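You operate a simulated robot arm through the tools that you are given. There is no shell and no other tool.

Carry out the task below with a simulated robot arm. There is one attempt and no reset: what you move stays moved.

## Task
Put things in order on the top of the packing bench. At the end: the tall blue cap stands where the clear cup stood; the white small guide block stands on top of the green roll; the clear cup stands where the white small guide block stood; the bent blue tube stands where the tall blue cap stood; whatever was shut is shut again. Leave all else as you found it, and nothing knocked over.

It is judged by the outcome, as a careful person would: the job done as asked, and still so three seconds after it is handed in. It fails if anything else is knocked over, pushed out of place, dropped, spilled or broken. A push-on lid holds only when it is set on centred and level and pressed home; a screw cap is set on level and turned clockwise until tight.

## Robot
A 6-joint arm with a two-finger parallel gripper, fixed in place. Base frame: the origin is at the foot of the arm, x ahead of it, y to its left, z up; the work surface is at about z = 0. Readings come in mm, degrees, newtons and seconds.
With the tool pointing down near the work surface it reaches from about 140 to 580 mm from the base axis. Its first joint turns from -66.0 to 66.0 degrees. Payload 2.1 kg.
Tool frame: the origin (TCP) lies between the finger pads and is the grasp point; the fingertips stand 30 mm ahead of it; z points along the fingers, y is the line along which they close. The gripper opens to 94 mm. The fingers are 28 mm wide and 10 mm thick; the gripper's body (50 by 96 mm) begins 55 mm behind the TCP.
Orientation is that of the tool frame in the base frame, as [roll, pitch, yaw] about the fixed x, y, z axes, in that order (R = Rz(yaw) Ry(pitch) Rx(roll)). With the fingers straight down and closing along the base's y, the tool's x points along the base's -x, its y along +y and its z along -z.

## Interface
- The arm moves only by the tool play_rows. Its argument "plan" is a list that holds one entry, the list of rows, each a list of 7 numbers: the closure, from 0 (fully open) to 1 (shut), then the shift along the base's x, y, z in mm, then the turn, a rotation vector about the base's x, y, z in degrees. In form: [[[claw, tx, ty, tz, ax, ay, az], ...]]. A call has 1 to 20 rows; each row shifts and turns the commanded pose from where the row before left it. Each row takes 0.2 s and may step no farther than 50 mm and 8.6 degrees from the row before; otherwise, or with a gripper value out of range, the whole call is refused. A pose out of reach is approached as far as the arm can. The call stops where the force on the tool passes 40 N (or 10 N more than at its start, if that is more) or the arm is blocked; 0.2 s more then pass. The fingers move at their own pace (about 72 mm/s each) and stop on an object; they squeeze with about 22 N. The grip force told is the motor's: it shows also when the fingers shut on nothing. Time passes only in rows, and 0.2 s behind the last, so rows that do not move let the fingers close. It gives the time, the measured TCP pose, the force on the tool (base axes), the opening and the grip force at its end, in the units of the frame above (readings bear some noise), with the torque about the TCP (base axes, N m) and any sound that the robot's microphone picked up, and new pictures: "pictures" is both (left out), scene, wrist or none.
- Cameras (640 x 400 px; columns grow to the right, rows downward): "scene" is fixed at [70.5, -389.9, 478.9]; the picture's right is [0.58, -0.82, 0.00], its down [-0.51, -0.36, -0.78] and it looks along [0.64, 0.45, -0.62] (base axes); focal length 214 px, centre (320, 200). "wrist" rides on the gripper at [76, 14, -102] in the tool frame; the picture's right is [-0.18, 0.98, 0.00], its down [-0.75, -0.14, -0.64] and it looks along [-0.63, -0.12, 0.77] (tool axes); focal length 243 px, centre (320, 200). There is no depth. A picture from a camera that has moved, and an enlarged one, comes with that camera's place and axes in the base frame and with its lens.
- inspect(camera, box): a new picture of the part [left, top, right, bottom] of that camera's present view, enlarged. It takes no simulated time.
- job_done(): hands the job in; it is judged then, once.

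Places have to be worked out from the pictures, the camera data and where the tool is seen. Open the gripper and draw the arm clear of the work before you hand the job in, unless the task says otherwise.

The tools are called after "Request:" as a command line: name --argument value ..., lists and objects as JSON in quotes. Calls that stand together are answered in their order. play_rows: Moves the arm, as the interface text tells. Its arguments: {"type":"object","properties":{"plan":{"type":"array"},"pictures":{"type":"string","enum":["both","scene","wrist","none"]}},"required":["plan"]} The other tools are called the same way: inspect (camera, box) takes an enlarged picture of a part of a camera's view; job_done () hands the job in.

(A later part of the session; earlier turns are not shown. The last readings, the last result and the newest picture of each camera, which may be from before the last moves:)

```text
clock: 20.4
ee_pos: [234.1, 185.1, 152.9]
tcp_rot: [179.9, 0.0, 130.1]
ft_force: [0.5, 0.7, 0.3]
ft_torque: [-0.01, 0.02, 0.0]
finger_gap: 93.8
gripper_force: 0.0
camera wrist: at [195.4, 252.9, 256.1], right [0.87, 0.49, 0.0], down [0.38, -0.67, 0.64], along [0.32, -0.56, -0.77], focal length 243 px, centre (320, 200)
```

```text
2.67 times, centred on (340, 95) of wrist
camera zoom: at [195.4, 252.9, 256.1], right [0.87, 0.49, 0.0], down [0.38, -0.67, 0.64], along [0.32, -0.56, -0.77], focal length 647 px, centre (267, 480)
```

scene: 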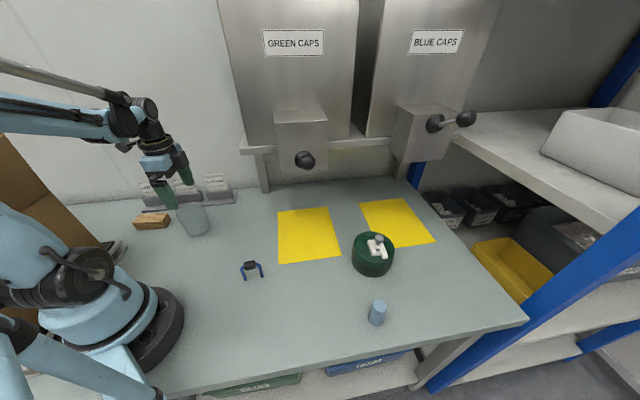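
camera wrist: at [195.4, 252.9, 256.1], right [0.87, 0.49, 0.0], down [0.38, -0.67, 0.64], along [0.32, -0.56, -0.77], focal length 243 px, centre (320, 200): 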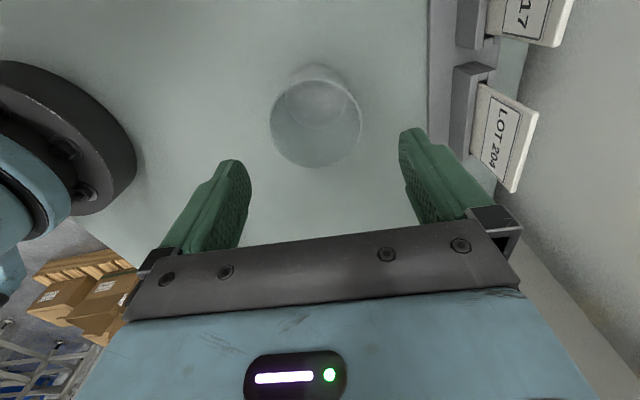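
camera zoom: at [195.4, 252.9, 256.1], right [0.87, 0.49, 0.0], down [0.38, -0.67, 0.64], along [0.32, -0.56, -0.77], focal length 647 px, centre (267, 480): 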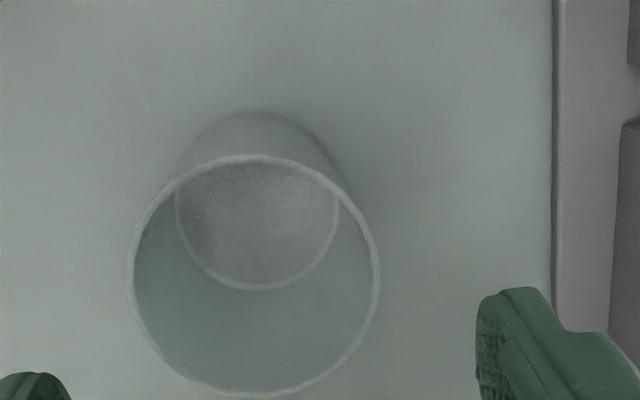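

The cup centre is about 2.4 mm and 4.4 mm off the grasp line, at (232,180.5), with a rim of about 76 mm. I'll correct that, go down and close gently.

Request:
play_rows --plan '[[[0, -1.9, -4.6, -15, 0, 0, 0], [0, 0, 0, -30, 0, 0, 0], [0, 0, 0, -30, 0, 0, 0], [0, 0, 0, -21, 0, 0, 0], [0.1, 0, 0, 0, 0, 0, 0], [0.15, 0, 0, 0, 0, 0, 0], [0.2, 0, 0, 0, 0, 0, 0], [0.3, 0, 0, 0, 0, 0, 0], [1, 0, 0, 0, 0, 0, 0]]]'

Request:
inspect --camera "wrist" --box '[200, 60, 440, 240]'

Request:
inspect --camera "scene" --box '[120, 140, 260, 260]'

```text
clock: 22.4
ee_pos: [230.9, 180.6, 57.6]
tcp_rot: [179.9, 0.1, 130.1]
ft_force: [0.0, -0.1, 0.5]
ft_torque: [-0.03, 0.01, 0.01]
finger_gap: 73.2
gripper_force: 21.6
camera wrist: at [193.7, 247.8, 160.5], right [0.87, 0.49, 0.0], down [0.38, -0.67, 0.64], along [0.32, -0.56, -0.77], focal length 243 px, centre (320, 200)
```

scene: 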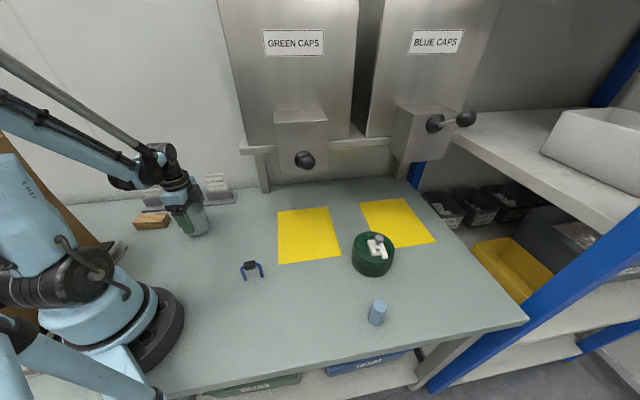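
wrist: 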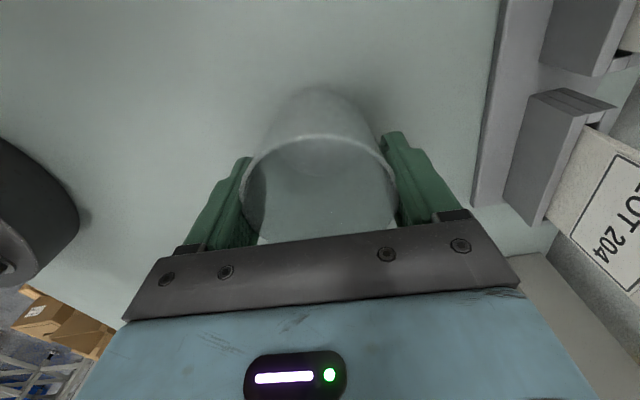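

```text
2.22 times, centred on (320, 150) of wrist
camera zoom: at [193.7, 247.8, 160.5], right [0.87, 0.49, 0.0], down [0.38, -0.67, 0.64], along [0.32, -0.56, -0.77], focal length 539 px, centre (320, 311)
```

zoom: 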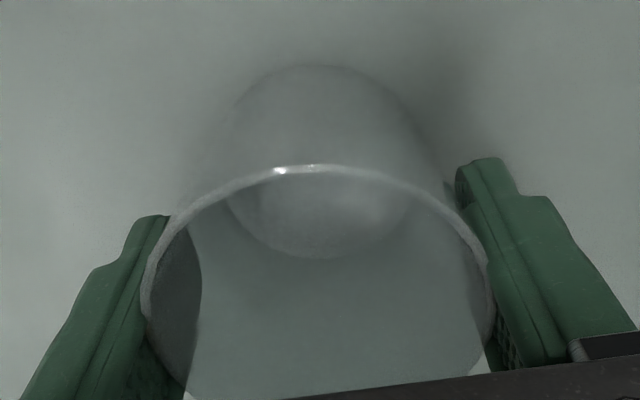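

```text
3.33 times, centred on (190, 200) of scene
camera zoom: at [70.5, -389.9, 478.9], right [0.58, -0.82, 0.0], down [-0.51, -0.36, -0.78], along [0.64, 0.45, -0.62], focal length 715 px, centre (753, 200)
```

zoom: 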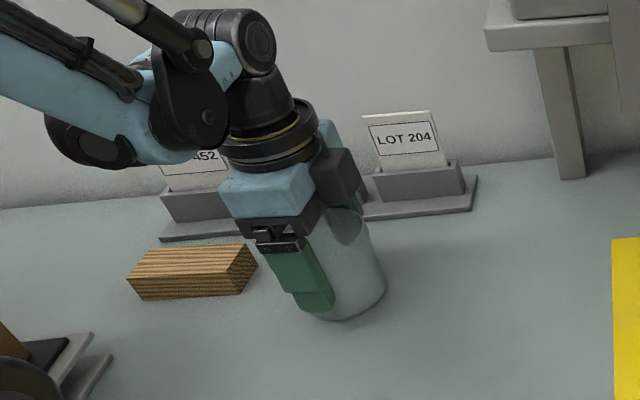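

The cup is held at 73 mm. Its place was about (232,180.5). I'll lift it slowly and check the hold.

Request:
play_rows --plan '[[[1, 0, 0, 5, 0, 0, 0], [1, 0, 0, 10, 0, 0, 0], [1, 0, 0, 20, 0, 0, 0], [1, 0, 0, 25, 0, 0, 0], [1, 0, 0, 0, 0, 0, 0]]]'

Request:
inspect --camera "scene" --box '[120, 120, 260, 250]'

```text
clock: 23.6
ee_pos: [232.4, 180.1, 117.1]
tcp_rot: [-180.0, 0.0, 130.1]
ft_force: [0.1, 0.9, 0.1]
ft_torque: [-0.03, 0.0, -0.02]
finger_gap: 73.3
gripper_force: 22.1
camera wrist: at [193.7, 247.8, 220.6], right [0.87, 0.49, 0.0], down [0.38, -0.67, 0.64], along [0.32, -0.56, -0.77], focal length 243 px, centre (320, 200)
```

scene: 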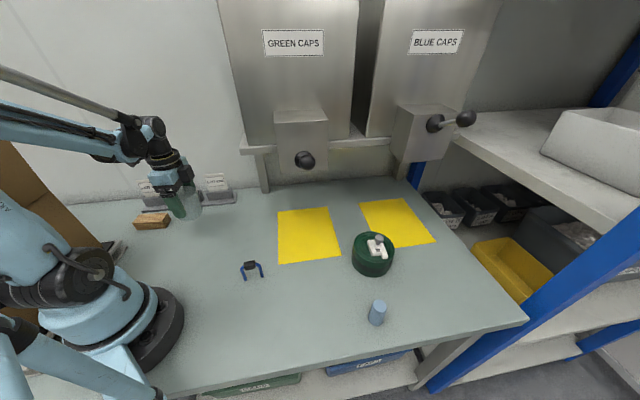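
wrist: 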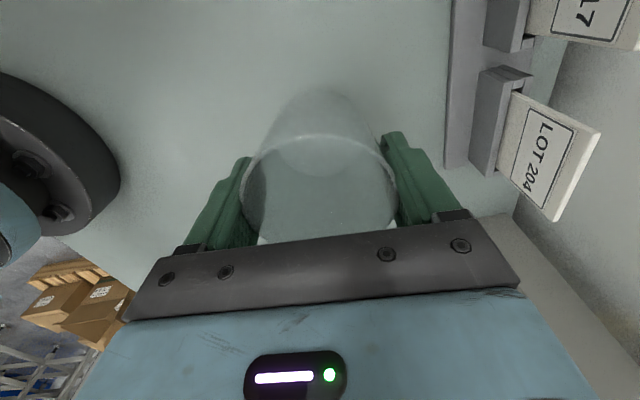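

```text
3.08 times, centred on (190, 185) of scene
camera zoom: at [70.5, -389.9, 478.9], right [0.58, -0.82, 0.0], down [-0.51, -0.36, -0.78], along [0.64, 0.45, -0.62], focal length 660 px, centre (720, 246)
```

zoom: 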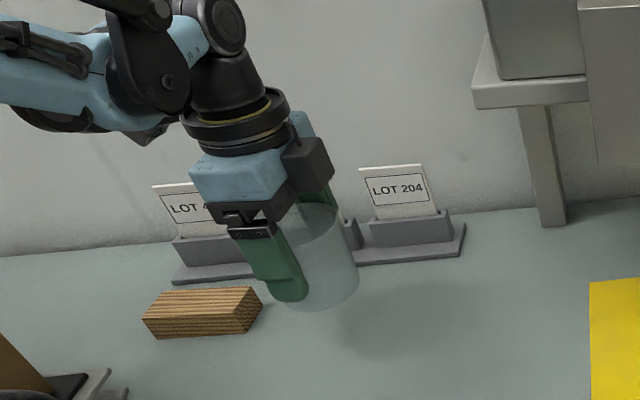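

The cup is lifted level. I'll carry it round at small radius to above the block's old place at about (244,-201).

Request:
play_rows --plan '[[[1, -8, -23.4, 16, 0, 0, 0], [1, -8, -23.4, 16, 0, 0, 0], [1, -8, -23.5, 16, 0, 0, 0], [1, -1, -36.7, 2, 0, 0, 0], [1, -1, -36.7, 2, 0, 0, 0], [1, -1, -36.7, 2, 0, 0, 0], [1, -1.7, -33.3, -2, 0, 0, 0], [1, -1.7, -33.3, -2, 0, 0, 0], [1, -1.7, -33.3, -2, 0, 0, 0], [1, 14.7, -33.7, -12, 0, 0, 0], [1, 14.7, -33.7, -12, 0, 0, 0], [1, 14.7, -33.7, -12, 0, 0, 0], [1, 0, 0, 0, 0, 0, 0]]]'

Request:
inspect --camera "scene" --box '[210, 180, 360, 320]'

```text
clock: 26.4
ee_pos: [243.2, -203.6, 129.3]
tcp_rot: [-180.0, 0.1, 130.0]
ft_force: [-0.4, -0.2, -0.3]
ft_torque: [0.01, 0.04, -0.01]
finger_gap: 73.4
gripper_force: 22.0
camera wrist: at [205.9, -135.4, 232.3], right [0.87, 0.49, 0.0], down [0.38, -0.67, 0.64], along [0.32, -0.56, -0.77], focal length 243 px, centre (320, 200)
```

scene: 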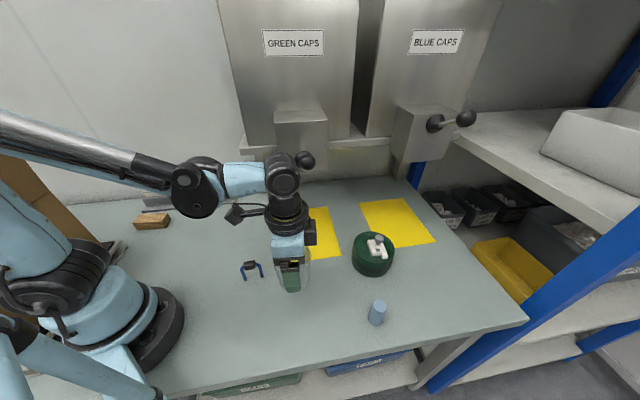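
wrist: 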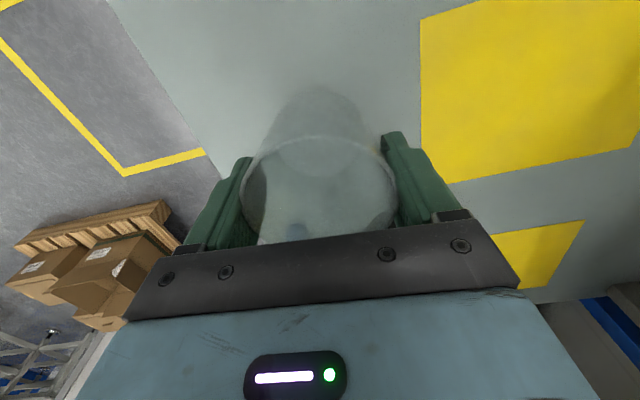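

```text
2.86 times, centred on (285, 250) of scene
camera zoom: at [70.5, -389.9, 478.9], right [0.58, -0.82, 0.0], down [-0.51, -0.36, -0.78], along [0.64, 0.45, -0.62], focal length 613 px, centre (420, 57)
```

zoom: 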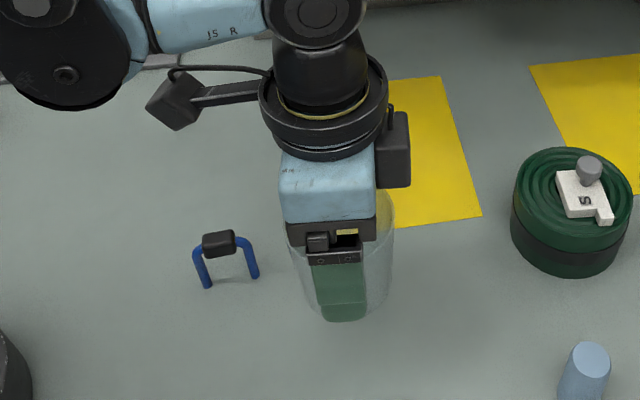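

I'm over the target within about 2 mm. I'll lower the cup, slowing near the table.

Request:
play_rows --plan '[[[1, 0.5, 2, -15, 0, 0, 0], [1, 0, 0, -25, 0, 0, 0], [1, 0, 0, -20, 0, 0, 0], [1, 0, 0, -7, 0, 0, 0], [1, 0, 0, -2.5, 0, 0, 0], [1, 0, 0, 0, 0, 0, 0]]]' --pictures "scene"

Request:
inspect --camera "scene" --box '[230, 230, 350, 320]'

```text
clock: 27.8
ee_pos: [244.6, -200.6, 60.5]
tcp_rot: [-179.9, -0.1, 130.1]
ft_force: [0.0, -0.1, 0.3]
ft_torque: [-0.02, 0.01, 0.0]
finger_gap: 72.9
gripper_force: 22.4
```

scene: 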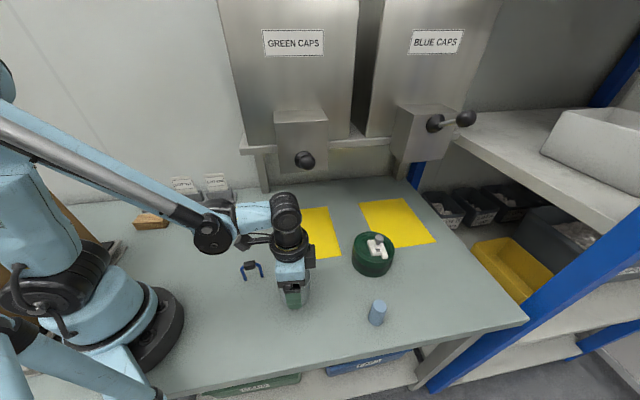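

```text
4.44 times, centred on (290, 275) of scene
camera zoom: at [70.5, -389.9, 478.9], right [0.58, -0.82, 0.0], down [-0.51, -0.36, -0.78], along [0.64, 0.45, -0.62], focal length 953 px, centre (453, -133)
```

zoom: 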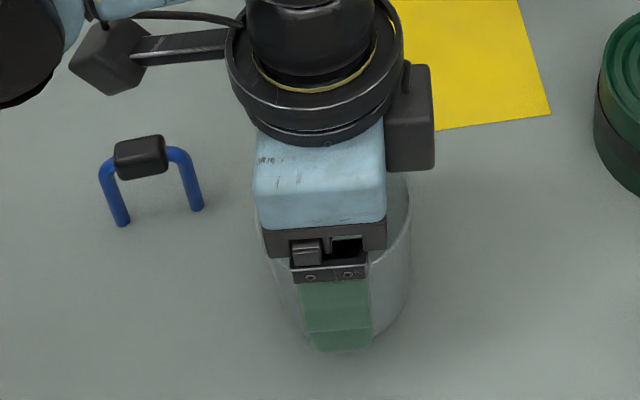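

No contact yet at z≈60.5 (I gripped at 57.6). I'll lower it the last few millimetres in small steps until I feel the table.

Request:
play_rows --plan '[[[1, 0, 0, -1.5, 0, 0, 0], [1, 0, 0, -0.8, 0, 0, 0], [1, 0, 0, 0, 0, 0, 0]]]' --pictures "none"

```text
clock: 28.6
ee_pos: [244.5, -199.8, 57.3]
tcp_rot: [-180.0, 0.0, 130.1]
ft_force: [0.8, -0.3, -1.3]
ft_torque: [0.0, -0.02, 0.01]
finger_gap: 73.3
gripper_force: 22.1
```

Request:
play_rows --plan '[[[1, 0, 0, -0.6, 0, 0, 0], [1, 0, 0, 0, 0, 0, 0]]]' --pictures "none"

```text
clock: 29.2
ee_pos: [244.5, -198.6, 57.6]
tcp_rot: [-179.9, 0.0, 130.1]
ft_force: [-0.4, 0.3, -0.3]
ft_torque: [0.03, -0.04, 0.01]
finger_gap: 73.3
gripper_force: 22.2
```

Force still reads near zero, so I'll go down another millimetre in small steps.

Request:
play_rows --plan '[[[1, 0, 0, -0.6, 0, 0, 0], [1, 0, 0, -0.6, 0, 0, 0], [1, 0, 0, 0, 0, 0, 0]]]' --pictures "none"

```text
clock: 30.0
ee_pos: [244.0, -199.5, 56.1]
tcp_rot: [180.0, 0.0, 130.1]
ft_force: [-0.3, 0.4, 17.1]
ft_torque: [0.06, 0.03, 0.01]
finger_gap: 72.9
gripper_force: 22.0
```

Contact with the table at 17 N. I'll ease off half a millimetre, open the fingers and rise straight up.

Request:
play_rows --plan '[[[1, 0, 0, 0.5, 0, 0, 0], [0.15, 0, 0, 0, 0, 0, 0], [0.05, 0, 0, 0, 0, 0, 0], [0, 0, 0, 0, 0, 0, 0], [0, 0, 0, 0, 0, 0, 0], [0, 0, 0, 10, 0, 0, 0], [0, 0, 0, 25, 0, 0, 0], [0, 0, 0, 35, 0, 0, 0], [0, 0, 0, 35, 0, 0, 0], [0, 0, 0, 0, 0, 0, 0]]]'

Request:
inspect --camera "scene" --box '[220, 200, 420, 340]'

Request:
inspect --camera "wrist" --box '[80, 0, 480, 200]'

```text
clock: 32.2
ee_pos: [243.4, -200.2, 162.2]
tcp_rot: [-180.0, 0.0, 130.1]
ft_force: [-0.8, 0.1, -0.5]
ft_torque: [-0.01, 0.0, 0.0]
finger_gap: 93.9
gripper_force: 0.0
camera wrist: at [205.5, -132.2, 264.8], right [0.87, 0.49, 0.0], down [0.38, -0.67, 0.64], along [0.32, -0.56, -0.77], focal length 243 px, centre (320, 200)
```

scene: 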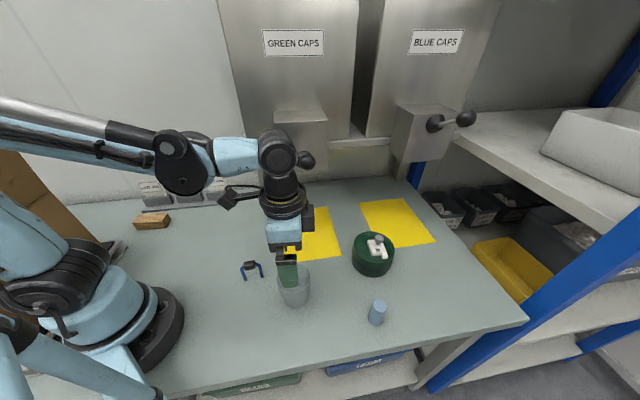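
wrist: 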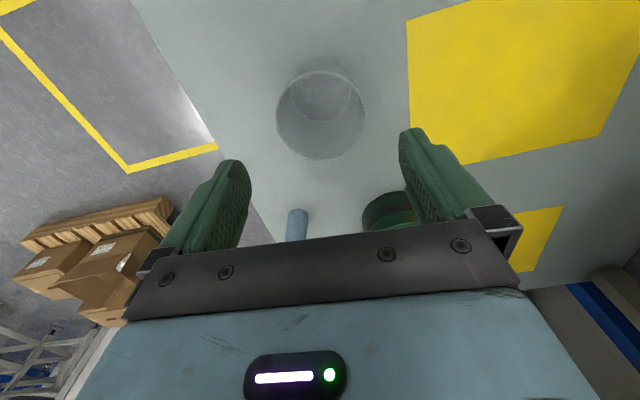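

```text
2.86 times, centred on (320, 270) of scene
camera zoom: at [70.5, -389.9, 478.9], right [0.58, -0.82, 0.0], down [-0.51, -0.36, -0.78], along [0.64, 0.45, -0.62], focal length 613 px, centre (320, 0)
```

zoom: 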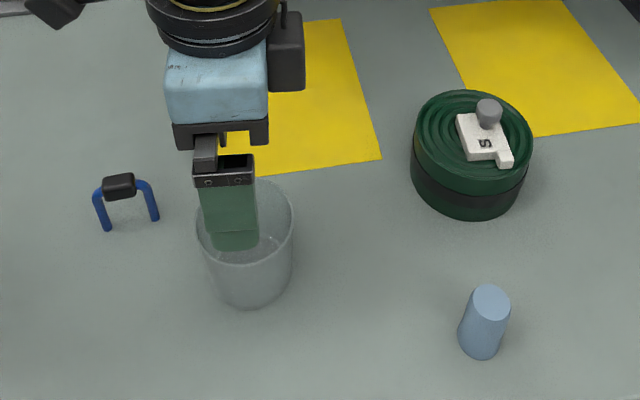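

```text
1.60 times, centred on (280, 100) of wrist
camera zoom: at [205.5, -132.2, 264.8], right [0.87, 0.49, 0.0], down [0.38, -0.67, 0.64], along [0.32, -0.56, -0.77], focal length 388 px, centre (384, 360)
```

zoom: 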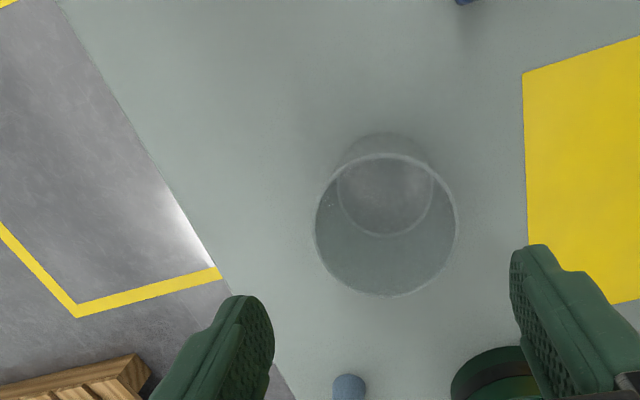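

The cup stands upright at the block's old place. Now I'll move above the tall blue cap near (300,-372) and measure it from above.

Request:
play_rows --plan '[[[0, 11.4, -34.2, 0, 0, 0, 0], [0, 11.4, -34.2, 0, 0, 0, 0], [0, 11.4, -34.2, 0, 0, 0, 0], [0, 11.4, -34.2, -5, 0, 0, 0], [0, 10.4, -32.2, -7, 0, 0, 0], [0, 0, 0, 0, 0, 0, 0]]]'

Request:
inspect --camera "wrist" --box '[240, 40, 400, 160]'

```text
clock: 33.6
ee_pos: [301.0, -368.6, 148.4]
tcp_rot: [-179.9, 0.0, 130.2]
ft_force: [-0.5, 0.3, 0.8]
ft_torque: [0.0, 0.03, 0.01]
finger_gap: 93.8
gripper_force: 0.1
camera wrist: at [261.7, -300.6, 251.8], right [0.87, 0.49, 0.0], down [0.38, -0.67, 0.64], along [0.32, -0.56, -0.77], focal length 243 px, centre (320, 200)
```

scene: 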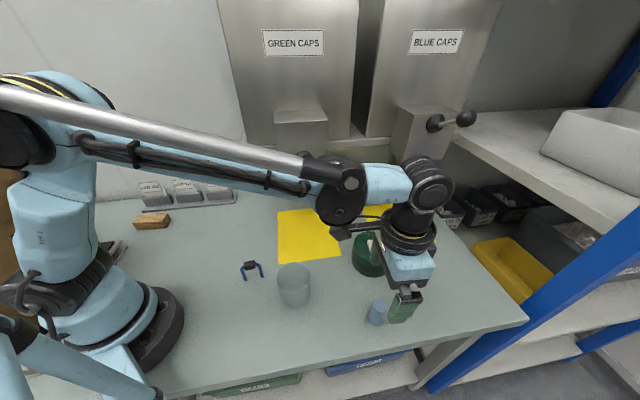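
wrist: 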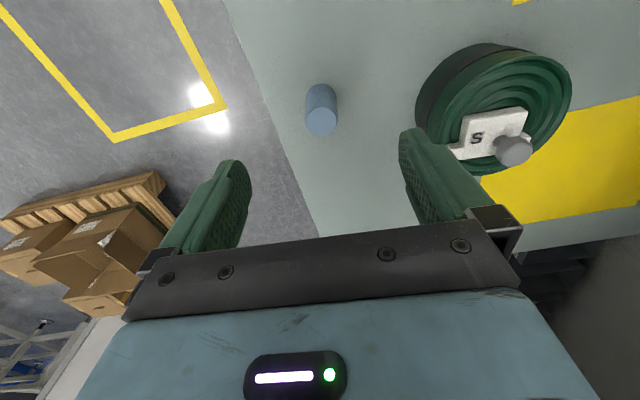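

```text
3.33 times, centred on (320, 100) of wrist
camera zoom: at [261.7, -300.6, 251.8], right [0.87, 0.49, 0.0], down [0.38, -0.67, 0.64], along [0.32, -0.56, -0.77], focal length 809 px, centre (320, 533)
```

zoom: 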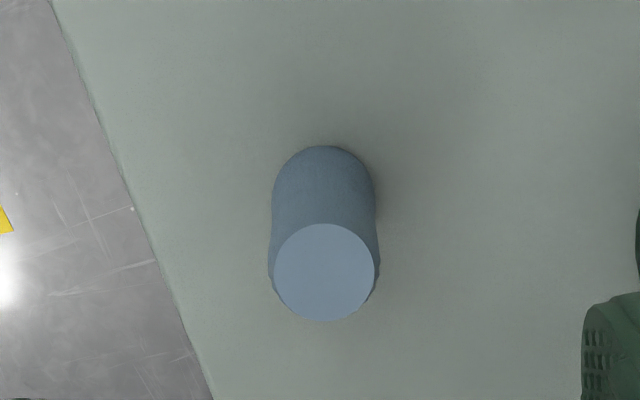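

The cap is nearly centred under the tool, at about (301.8,-368), with height about 57 and slightly wider at the base. I'll go down and grip its upper half so it hangs stably.

Request:
play_rows --plan '[[[0, 0.8, 0.6, -25, 0, 0, 0], [0, 0, 0, -30, 0, 0, 0], [0, 0, 0, -25, 0, 0, 0], [0, 0, 0, -12, 0, 0, 0], [0.4, 0, 0, 0, 0, 0, 0], [0.6, 0, 0, 0, 0, 0, 0], [0.7, 0, 0, 0, 0, 0, 0], [1, 0, 0, 0, 0, 0, 0], [1, 0, 0, 0, 0, 0, 0]]]'

Request:
inspect --camera "wrist" --box '[230, 80, 430, 240]'

Request:
inspect --camera "scene" --box '[340, 250, 440, 340]'

```text
clock: 35.6
ee_pos: [301.3, -368.3, 57.5]
tcp_rot: [-180.0, -0.1, 130.1]
ft_force: [0.1, -0.7, 0.2]
ft_torque: [-0.02, 0.02, 0.01]
finger_gap: 27.8
gripper_force: 12.3
camera wrist: at [262.5, -300.1, 159.9], right [0.87, 0.49, 0.0], down [0.38, -0.67, 0.64], along [0.32, -0.56, -0.77], focal length 243 px, centre (320, 200)
```

scene: 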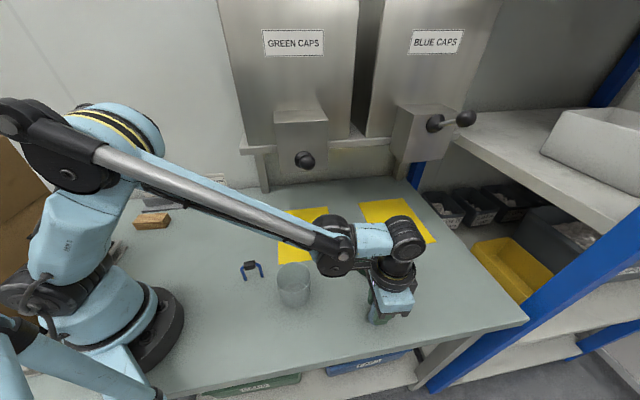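
wrist: 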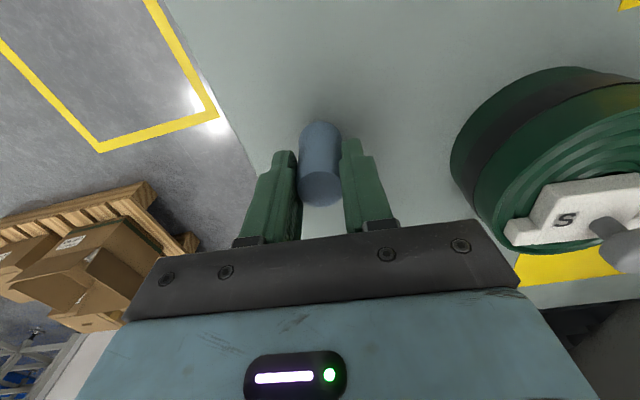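

```text
2.50 times, centred on (330, 160) of wrist
camera zoom: at [262.5, -300.1, 159.9], right [0.87, 0.49, 0.0], down [0.38, -0.67, 0.64], along [0.32, -0.56, -0.77], focal length 606 px, centre (295, 300)
```

zoom: 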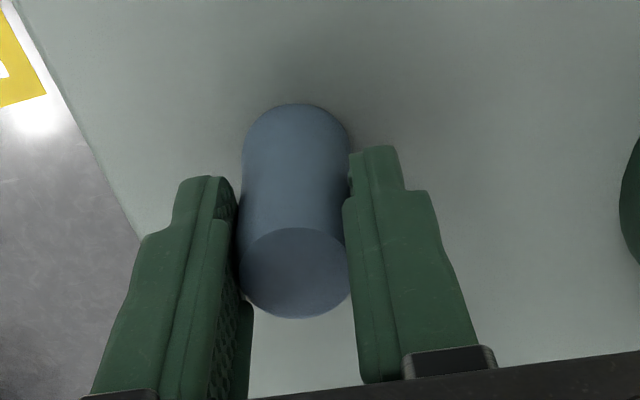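

```text
4.44 times, centred on (390, 295) of scene
camera zoom: at [70.5, -389.9, 478.9], right [0.58, -0.82, 0.0], down [-0.51, -0.36, -0.78], along [0.64, 0.45, -0.62], focal length 953 px, centre (9, -222)
```

zoom: 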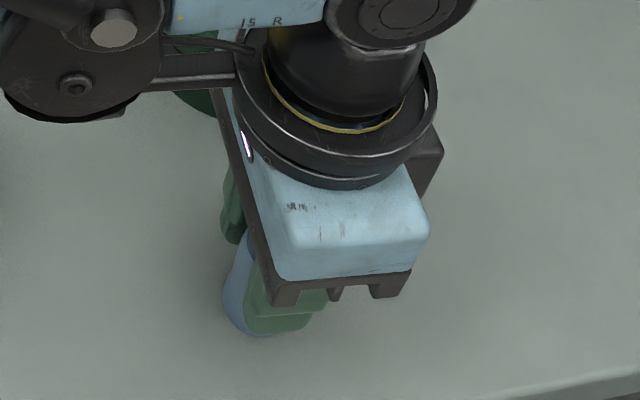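

Grip is closing at 27.8 mm. I'll let it settle to full force, then lift slowly and check.

Request:
play_rows --plan '[[[1, 0, 0, 0, 0, 0, 0], [1, 0, 0, 5, 0, 0, 0], [1, 0, 0, 15, 0, 0, 0], [1, 0, 0, 30, 0, 0, 0], [1, 0, 0, 30, 0, 0, 0], [1, 0, 0, 27, 0, 0, 0], [1, 0, 0, 0, 0, 0, 0]]]'

Request:
inspect --camera "wrist" --box '[230, 80, 430, 240]'

Request:
inspect --camera "scene" --box '[340, 180, 480, 340]'

```text
clock: 37.2
ee_pos: [301.3, -368.5, 163.9]
tcp_rot: [180.0, 0.0, 130.1]
ft_force: [-0.7, 0.4, 0.4]
ft_torque: [-0.03, -0.04, -0.01]
finger_gap: 27.4
gripper_force: 12.2
camera wrist: at [263.2, -301.0, 267.3], right [0.87, 0.49, 0.0], down [0.38, -0.67, 0.64], along [0.32, -0.56, -0.77], focal length 243 px, centre (320, 200)
```

scene: 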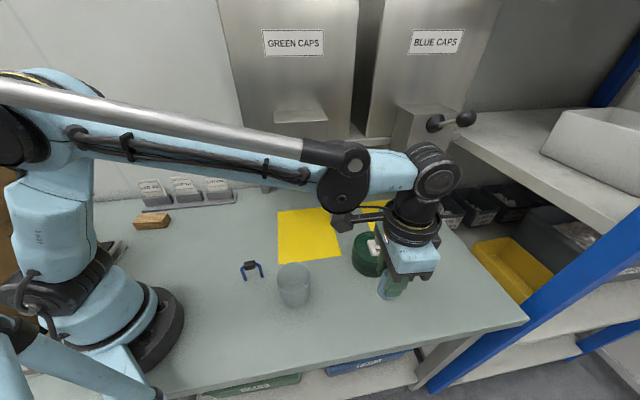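
wrist: 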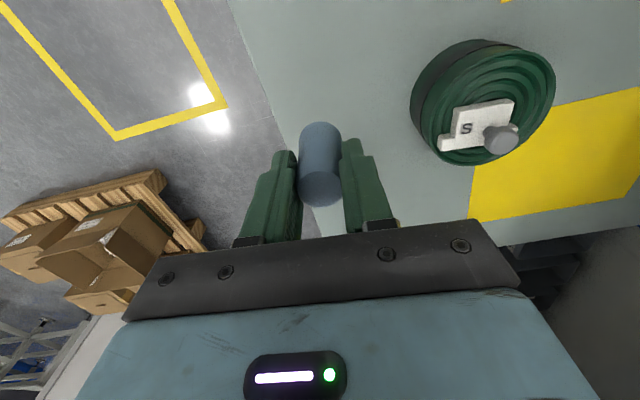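

```text
2.50 times, centred on (330, 160) of wrist
camera zoom: at [263.2, -301.0, 267.3], right [0.87, 0.49, 0.0], down [0.38, -0.67, 0.64], along [0.32, -0.56, -0.77], focal length 606 px, centre (295, 300)
```

zoom: 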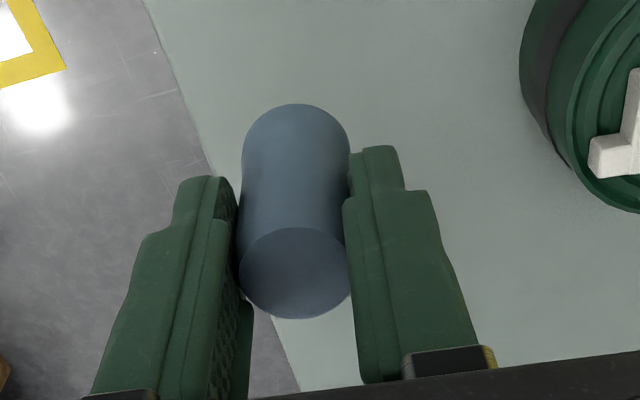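

```text
2.50 times, centred on (410, 260) of scene
camera zoom: at [70.5, -389.9, 478.9], right [0.58, -0.82, 0.0], down [-0.51, -0.36, -0.78], along [0.64, 0.45, -0.62], focal length 536 px, centre (95, 50)
```

zoom: 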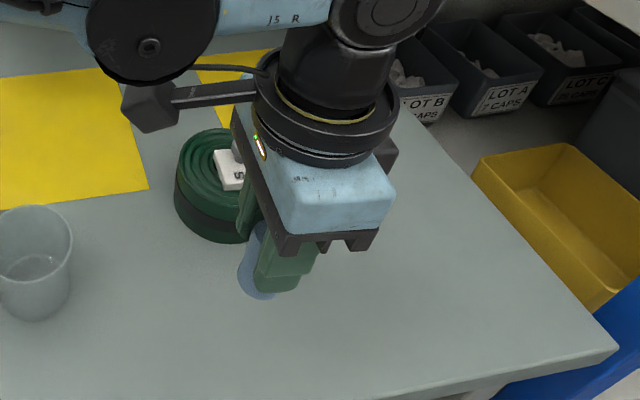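

The cap came up without shifting in the grip. I'll carry it round toward the cup's old place on the same safe arc.

Request:
play_rows --plan '[[[1, -12.2, 28.7, 1, 0, 0, 0], [1, -12.2, 28.7, 1, 0, 0, 0], [1, -12.2, 28.7, 1, 0, 0, 0], [1, -12.2, 28.7, 1, 0, 0, 0], [1, -12.2, 28.7, 1, 0, 0, 0], [1, -10, 31.2, 0.5, 0, 0, 0], [1, -10, 31.2, 0.5, 0, 0, 0], [1, -10, 31.2, 0.5, 0, 0, 0], [1, -10, 31.2, 0.5, 0, 0, 0], [1, 1.7, 33.3, 0.5, 0, 0, 0], [1, 1.7, 33.3, 0.5, 0, 0, 0], [1, 1.7, 33.3, 0.5, 0, 0, 0], [1, 0.8, 27.5, 0, 0, 0, 0], [1, 0.8, 27.5, 0, 0, 0, 0], [1, 0.8, 27.5, 0, 0, 0, 0], [1, 0.8, 27.5, 0, 0, 0, 0], [1, 0, 0, 0, 0, 0, 0]]]'

```text
clock: 40.8
ee_pos: [207.3, 111.5, 173.9]
tcp_rot: [180.0, 0.0, 130.2]
ft_force: [-0.9, -0.3, -0.3]
ft_torque: [0.02, -0.05, 0.04]
finger_gap: 27.8
gripper_force: 11.8
camera wrist: at [169.5, 177.9, 275.3], right [0.87, 0.49, 0.0], down [0.38, -0.67, 0.64], along [0.32, -0.56, -0.77], focal length 243 px, centre (320, 200)
```

scene: 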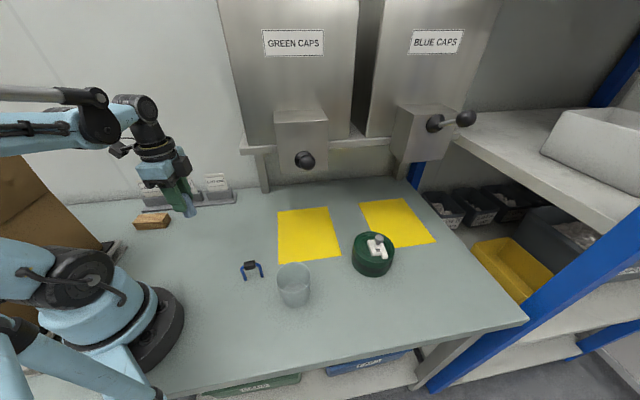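
wrist: 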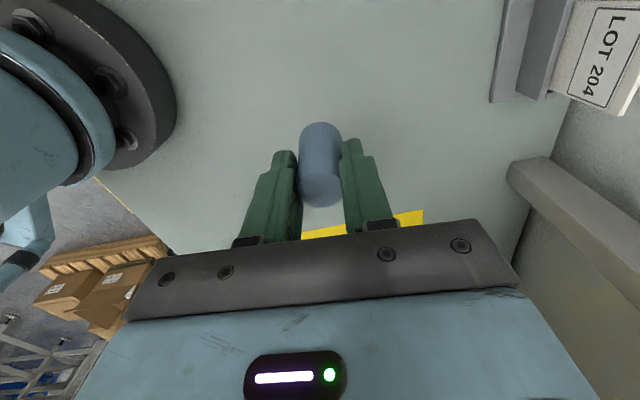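

The cap is still steady in the grip. I'll move over the cup's old place (232,180.5) and go down to just above the table.

Request:
play_rows --plan '[[[1, 8.2, 23, -10, 0, 0, 0], [1, 8.2, 23, -10, 0, 0, 0], [1, 8.3, 23, -10, 0, 0, 0], [1, 0, 0, -30, 0, 0, 0], [1, 0, 0, -30, 0, 0, 0], [1, 0, 0, -18, 0, 0, 0], [1, 0, 0, -5, 0, 0, 0], [1, 0, 0, 0, 0, 0, 0]]]'

Request:
inspect --camera "scene" --box '[120, 140, 260, 260]'

```text
clock: 42.6
ee_pos: [233.0, 177.7, 59.6]
tcp_rot: [-180.0, -0.1, 130.0]
ft_force: [1.5, 0.6, -0.8]
ft_torque: [-0.01, 0.02, 0.0]
finger_gap: 27.5
gripper_force: 12.1
camera wrist: at [194.8, 246.0, 162.6], right [0.87, 0.49, 0.0], down [0.38, -0.67, 0.64], along [0.32, -0.56, -0.77], focal length 243 px, centre (320, 200)
```

scene: 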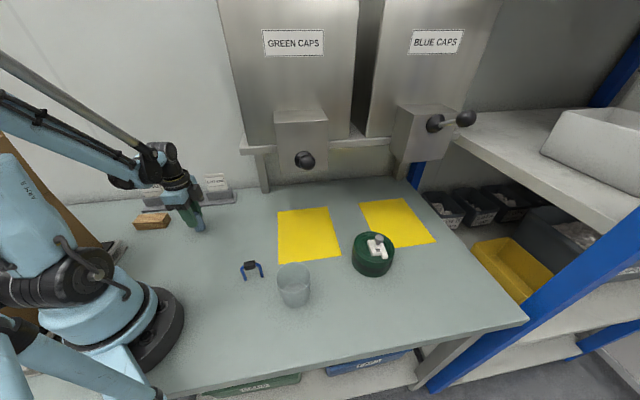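
wrist: 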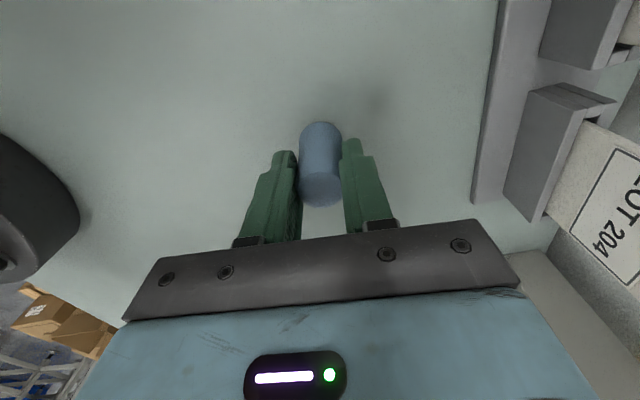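

```text
3.33 times, centred on (190, 200) of scene
camera zoom: at [70.5, -389.9, 478.9], right [0.58, -0.82, 0.0], down [-0.51, -0.36, -0.78], along [0.64, 0.45, -0.62], focal length 715 px, centre (753, 200)
```

zoom: 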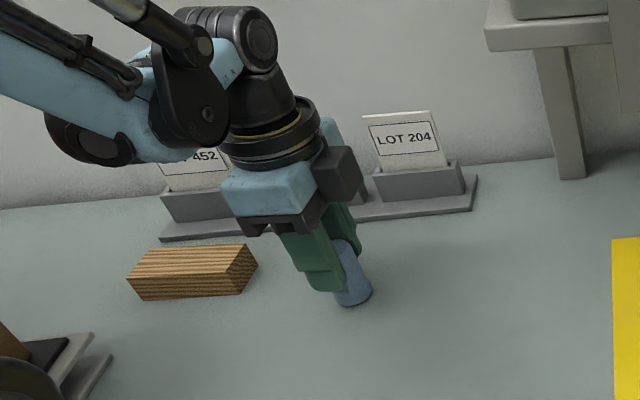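

I'm about 2.5 mm short in y, so I'll correct that and lower in small steps to contact.

Request:
play_rows --plan '[[[1, -0.6, 2.3, 0, 0, 0, 0], [1, 0, 0, -1, 0, 0, 0], [1, 0, 0, -0.6, 0, 0, 0], [1, 0, 0, 0, 0, 0, 0]]]' --pictures "none"

```text
clock: 43.6
ee_pos: [233.6, 180.0, 58.0]
tcp_rot: [180.0, 0.0, 130.1]
ft_force: [0.6, 0.7, -0.4]
ft_torque: [0.0, -0.02, -0.01]
finger_gap: 27.5
gripper_force: 12.2
```

No contact yet; stepping down a little more.

Request:
play_rows --plan '[[[1, 0, 0, -0.6, 0, 0, 0], [1, 0, 0, -0.6, 0, 0, 0], [1, 0, 0, 0, 0, 0, 0]]]' --pictures "none"

```text
clock: 44.4
ee_pos: [232.5, 181.6, 57.2]
tcp_rot: [179.9, 0.0, 130.1]
ft_force: [1.3, 0.2, 0.5]
ft_torque: [-0.03, -0.02, -0.03]
finger_gap: 27.7
gripper_force: 12.2
```

Still free; two more small steps.

Request:
play_rows --plan '[[[1, 0, 0, -0.6, 0, 0, 0], [1, 0, 0, -0.4, 0, 0, 0], [1, 0, 0, 0, 0, 0, 0]]]' --pictures "scene"

Request:
inspect --camera "scene" --box '[170, 190, 230, 240]'

```text
clock: 45.2
ee_pos: [232.6, 180.7, 55.4]
tcp_rot: [-179.9, 0.0, 130.1]
ft_force: [-1.1, 1.0, 7.6]
ft_torque: [0.02, 0.04, -0.03]
finger_gap: 27.7
gripper_force: 11.7
```

scene: 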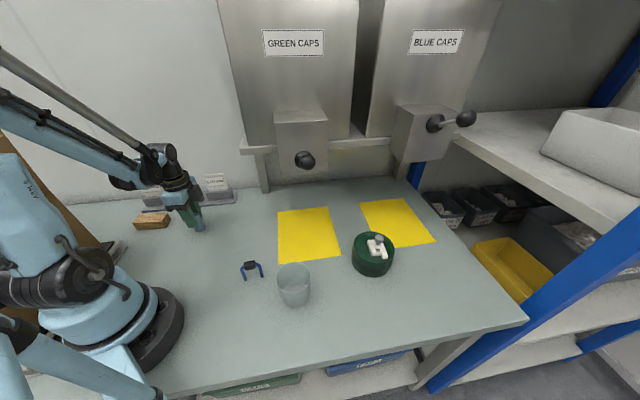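

```text
8.00 times, centred on (200, 215) of scene
camera zoom: at [70.5, -389.9, 478.9], right [0.58, -0.82, 0.0], down [-0.51, -0.36, -0.78], along [0.64, 0.45, -0.62], focal length 1716 px, centre (1280, 80)
```

zoom: 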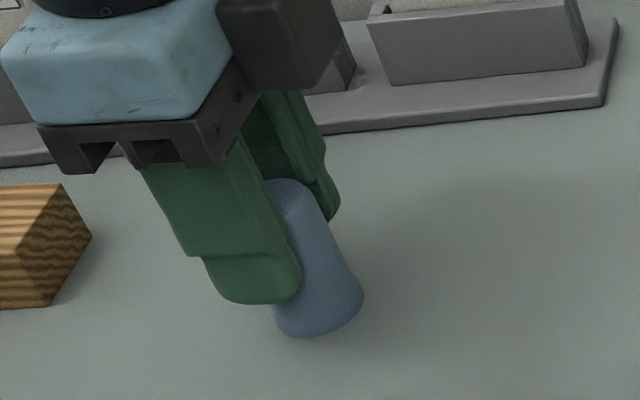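

Contact at 7.6 N with the cap standing on the table. I'll open the fingers and rise straight up.

Request:
play_rows --plan '[[[1, 0, 0, 0.2, 0, 0, 0], [0.65, 0, 0, 0, 0, 0, 0], [0.5, 0, 0, 0, 0, 0, 0], [0.3, 0, 0, 0, 0, 0, 0], [0.3, 0, 0, 0, 0, 0, 0], [0.3, 0, 0, 10, 0, 0, 0], [0.3, 0, 0, 25, 0, 0, 0], [0.3, 0, 0, 35, 0, 0, 0], [0.3, 0, 0, 40, 0, 0, 0], [0.3, 0, 0, 0, 0, 0, 0]]]'

Request:
inspect --camera "wrist" --box '[220, 20, 420, 145]'

Request:
inspect --camera "scene" --box '[120, 140, 260, 260]'

```text
clock: 47.4
ee_pos: [233.3, 181.2, 166.5]
tcp_rot: [-180.0, 0.0, 130.0]
ft_force: [1.0, 0.2, -0.1]
ft_torque: [-0.04, 0.03, 0.02]
finger_gap: 66.1
gripper_force: 0.0
camera wrist: at [194.4, 249.3, 269.6], right [0.87, 0.49, 0.0], down [0.38, -0.67, 0.64], along [0.32, -0.56, -0.77], focal length 243 px, centre (320, 200)
```

scene: 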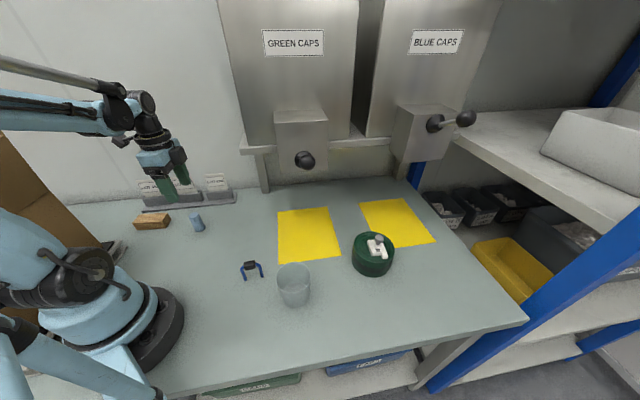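
wrist: 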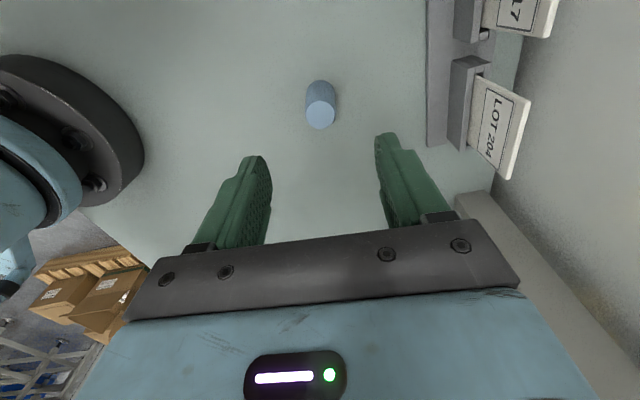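

```text
3.20 times, centred on (320, 82) of wrist
camera zoom: at [194.4, 249.3, 269.6], right [0.87, 0.49, 0.0], down [0.38, -0.67, 0.64], along [0.32, -0.56, -0.77], focal length 776 px, centre (320, 576)
```

zoom: 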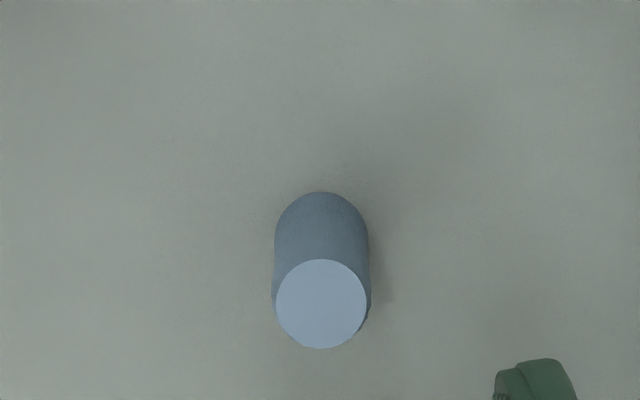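

```text
3.33 times, centred on (190, 200) of scene
camera zoom: at [70.5, -389.9, 478.9], right [0.58, -0.82, 0.0], down [-0.51, -0.36, -0.78], along [0.64, 0.45, -0.62], focal length 715 px, centre (753, 200)
```

zoom: 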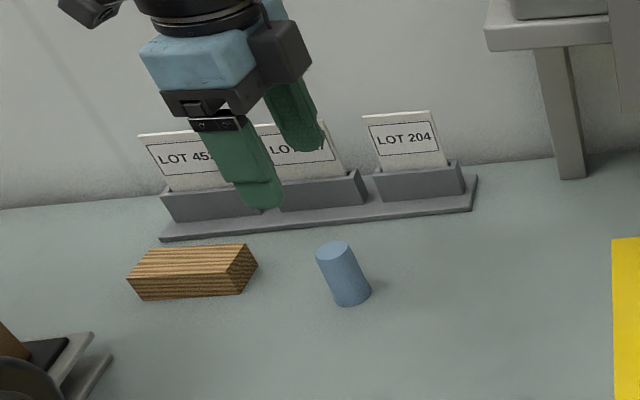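

The cap stands upright at the cup's old place. Last is the bent tube near (213,-88), lying along about -42°. I'll go above it, turning 7.6° so the fingers close squarely across its black sleeve.

Request:
play_rows --plan '[[[0.3, -8, -24, 2, 0, 0, 0], [0.3, -8, -24, 2, 0, 0, 0], [0.3, -8, -24, 2, 0, 0, 1.2], [0.3, -1.3, -36.3, 0, 0, 0, 1.2], [0.3, -1.3, -36.3, 0, 0, 0, 1.2], [0.3, -1.3, -36.3, 0, 0, 0, 1.2], [0.3, 2.7, -29.3, -7, 0, 0, 1.4], [0.3, 2.7, -29.3, -7, 0, 0, 1.4], [0.3, 2.7, -29.3, -7, 0, 0, 0], [0.3, 0, 0, 0, 0, 0, 0]]]'

Request:
inspect --camera "wrist" --box '[240, 40, 400, 160]'

Request:
inspect --camera "scene" --box '[200, 220, 300, 300]'

```text
clock: 49.6
ee_pos: [212.8, -88.0, 151.0]
tcp_rot: [-179.9, 0.0, 137.8]
ft_force: [0.0, -0.8, 0.3]
ft_torque: [-0.03, 0.02, 0.03]
finger_gap: 65.9
gripper_force: 0.0
camera wrist: at [165.7, -26.1, 254.7], right [0.8, 0.6, 0.0], down [0.46, -0.61, 0.64], along [0.39, -0.51, -0.77], focal length 243 px, centre (320, 200)
```

scene: 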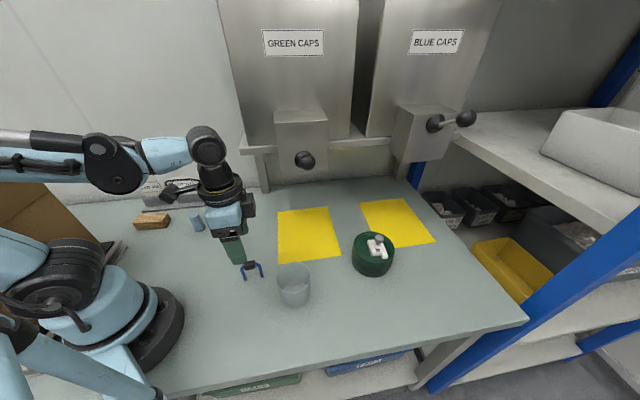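
wrist: 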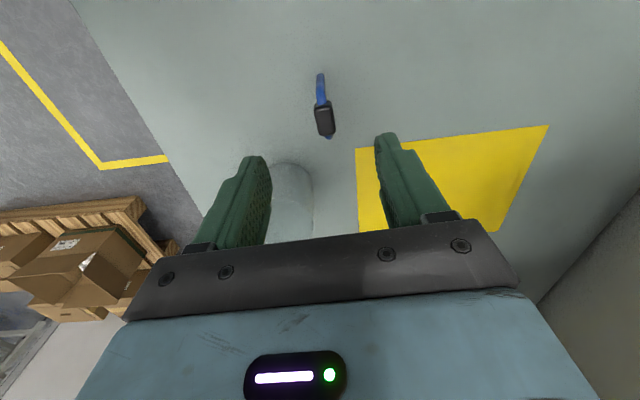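

```text
3.33 times, centred on (320, 100) of wrist
camera zoom: at [165.7, -26.1, 254.7], right [0.8, 0.6, 0.0], down [0.46, -0.61, 0.64], along [0.39, -0.51, -0.77], focal length 809 px, centre (320, 533)
```

zoom: 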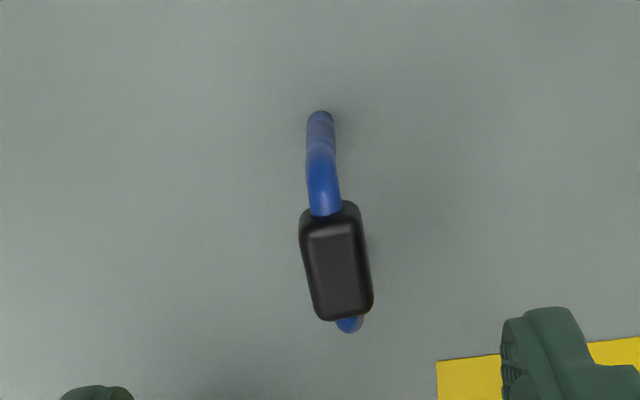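

```text
5.00 times, centred on (250, 260) of scene
camera zoom: at [70.5, -389.9, 478.9], right [0.58, -0.82, 0.0], down [-0.51, -0.36, -0.78], along [0.64, 0.45, -0.62], focal length 1072 px, centre (670, -100)
```

zoom: 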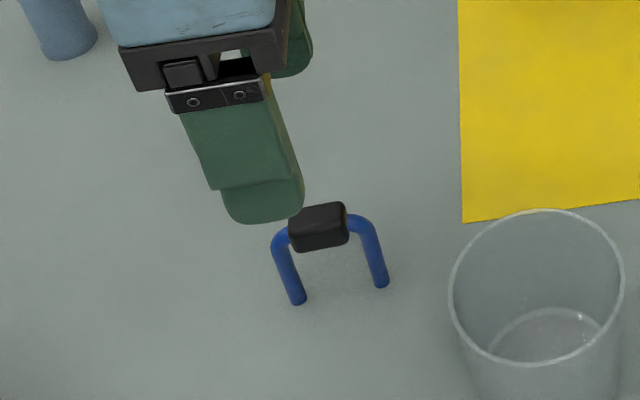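

The tube's sleeve lies along my tool x-axis within about 1.3°, and it is about 4.5 mm off toward the tool's +y. I'll correct both, come down to just above it, and re-measure.

Request:
play_rows --plan '[[[0.3, 3, 3.3, -10, 0, 0, 1.3], [0.3, 0, 0, -20, 0, 0, 0], [0.3, 0, 0, -10, 0, 0, 0], [0.3, 0, 0, 0, 0, 0, 0]]]'

Request:
inspect --camera "wrist" --box '[240, 60, 400, 180]'

```text
clock: 50.6
ee_pos: [216.2, -84.1, 111.4]
tcp_rot: [-179.9, 0.0, 139.0]
ft_force: [0.0, -0.1, 0.2]
ft_torque: [0.0, -0.02, -0.02]
finger_gap: 66.2
gripper_force: 0.0
camera wrist: at [167.6, -23.5, 214.4], right [0.78, 0.62, 0.0], down [0.48, -0.6, 0.64], along [0.4, -0.5, -0.77], focal length 243 px, centre (320, 200)
```

scene: 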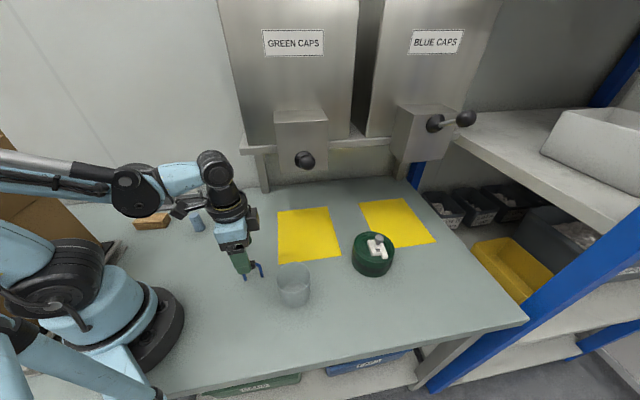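
wrist: 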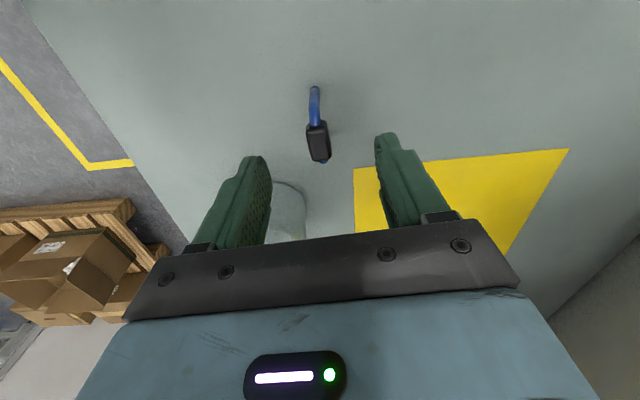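

```text
3.33 times, centred on (320, 120) of wrist
camera zoom: at [167.6, -23.5, 214.4], right [0.78, 0.62, 0.0], down [0.48, -0.6, 0.64], along [0.4, -0.5, -0.77], focal length 809 px, centre (320, 467)
```

zoom: 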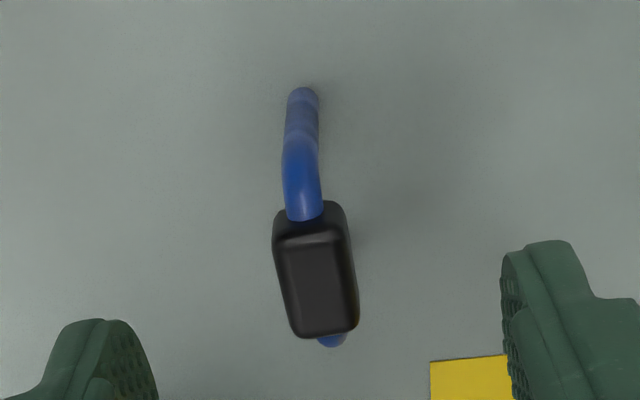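

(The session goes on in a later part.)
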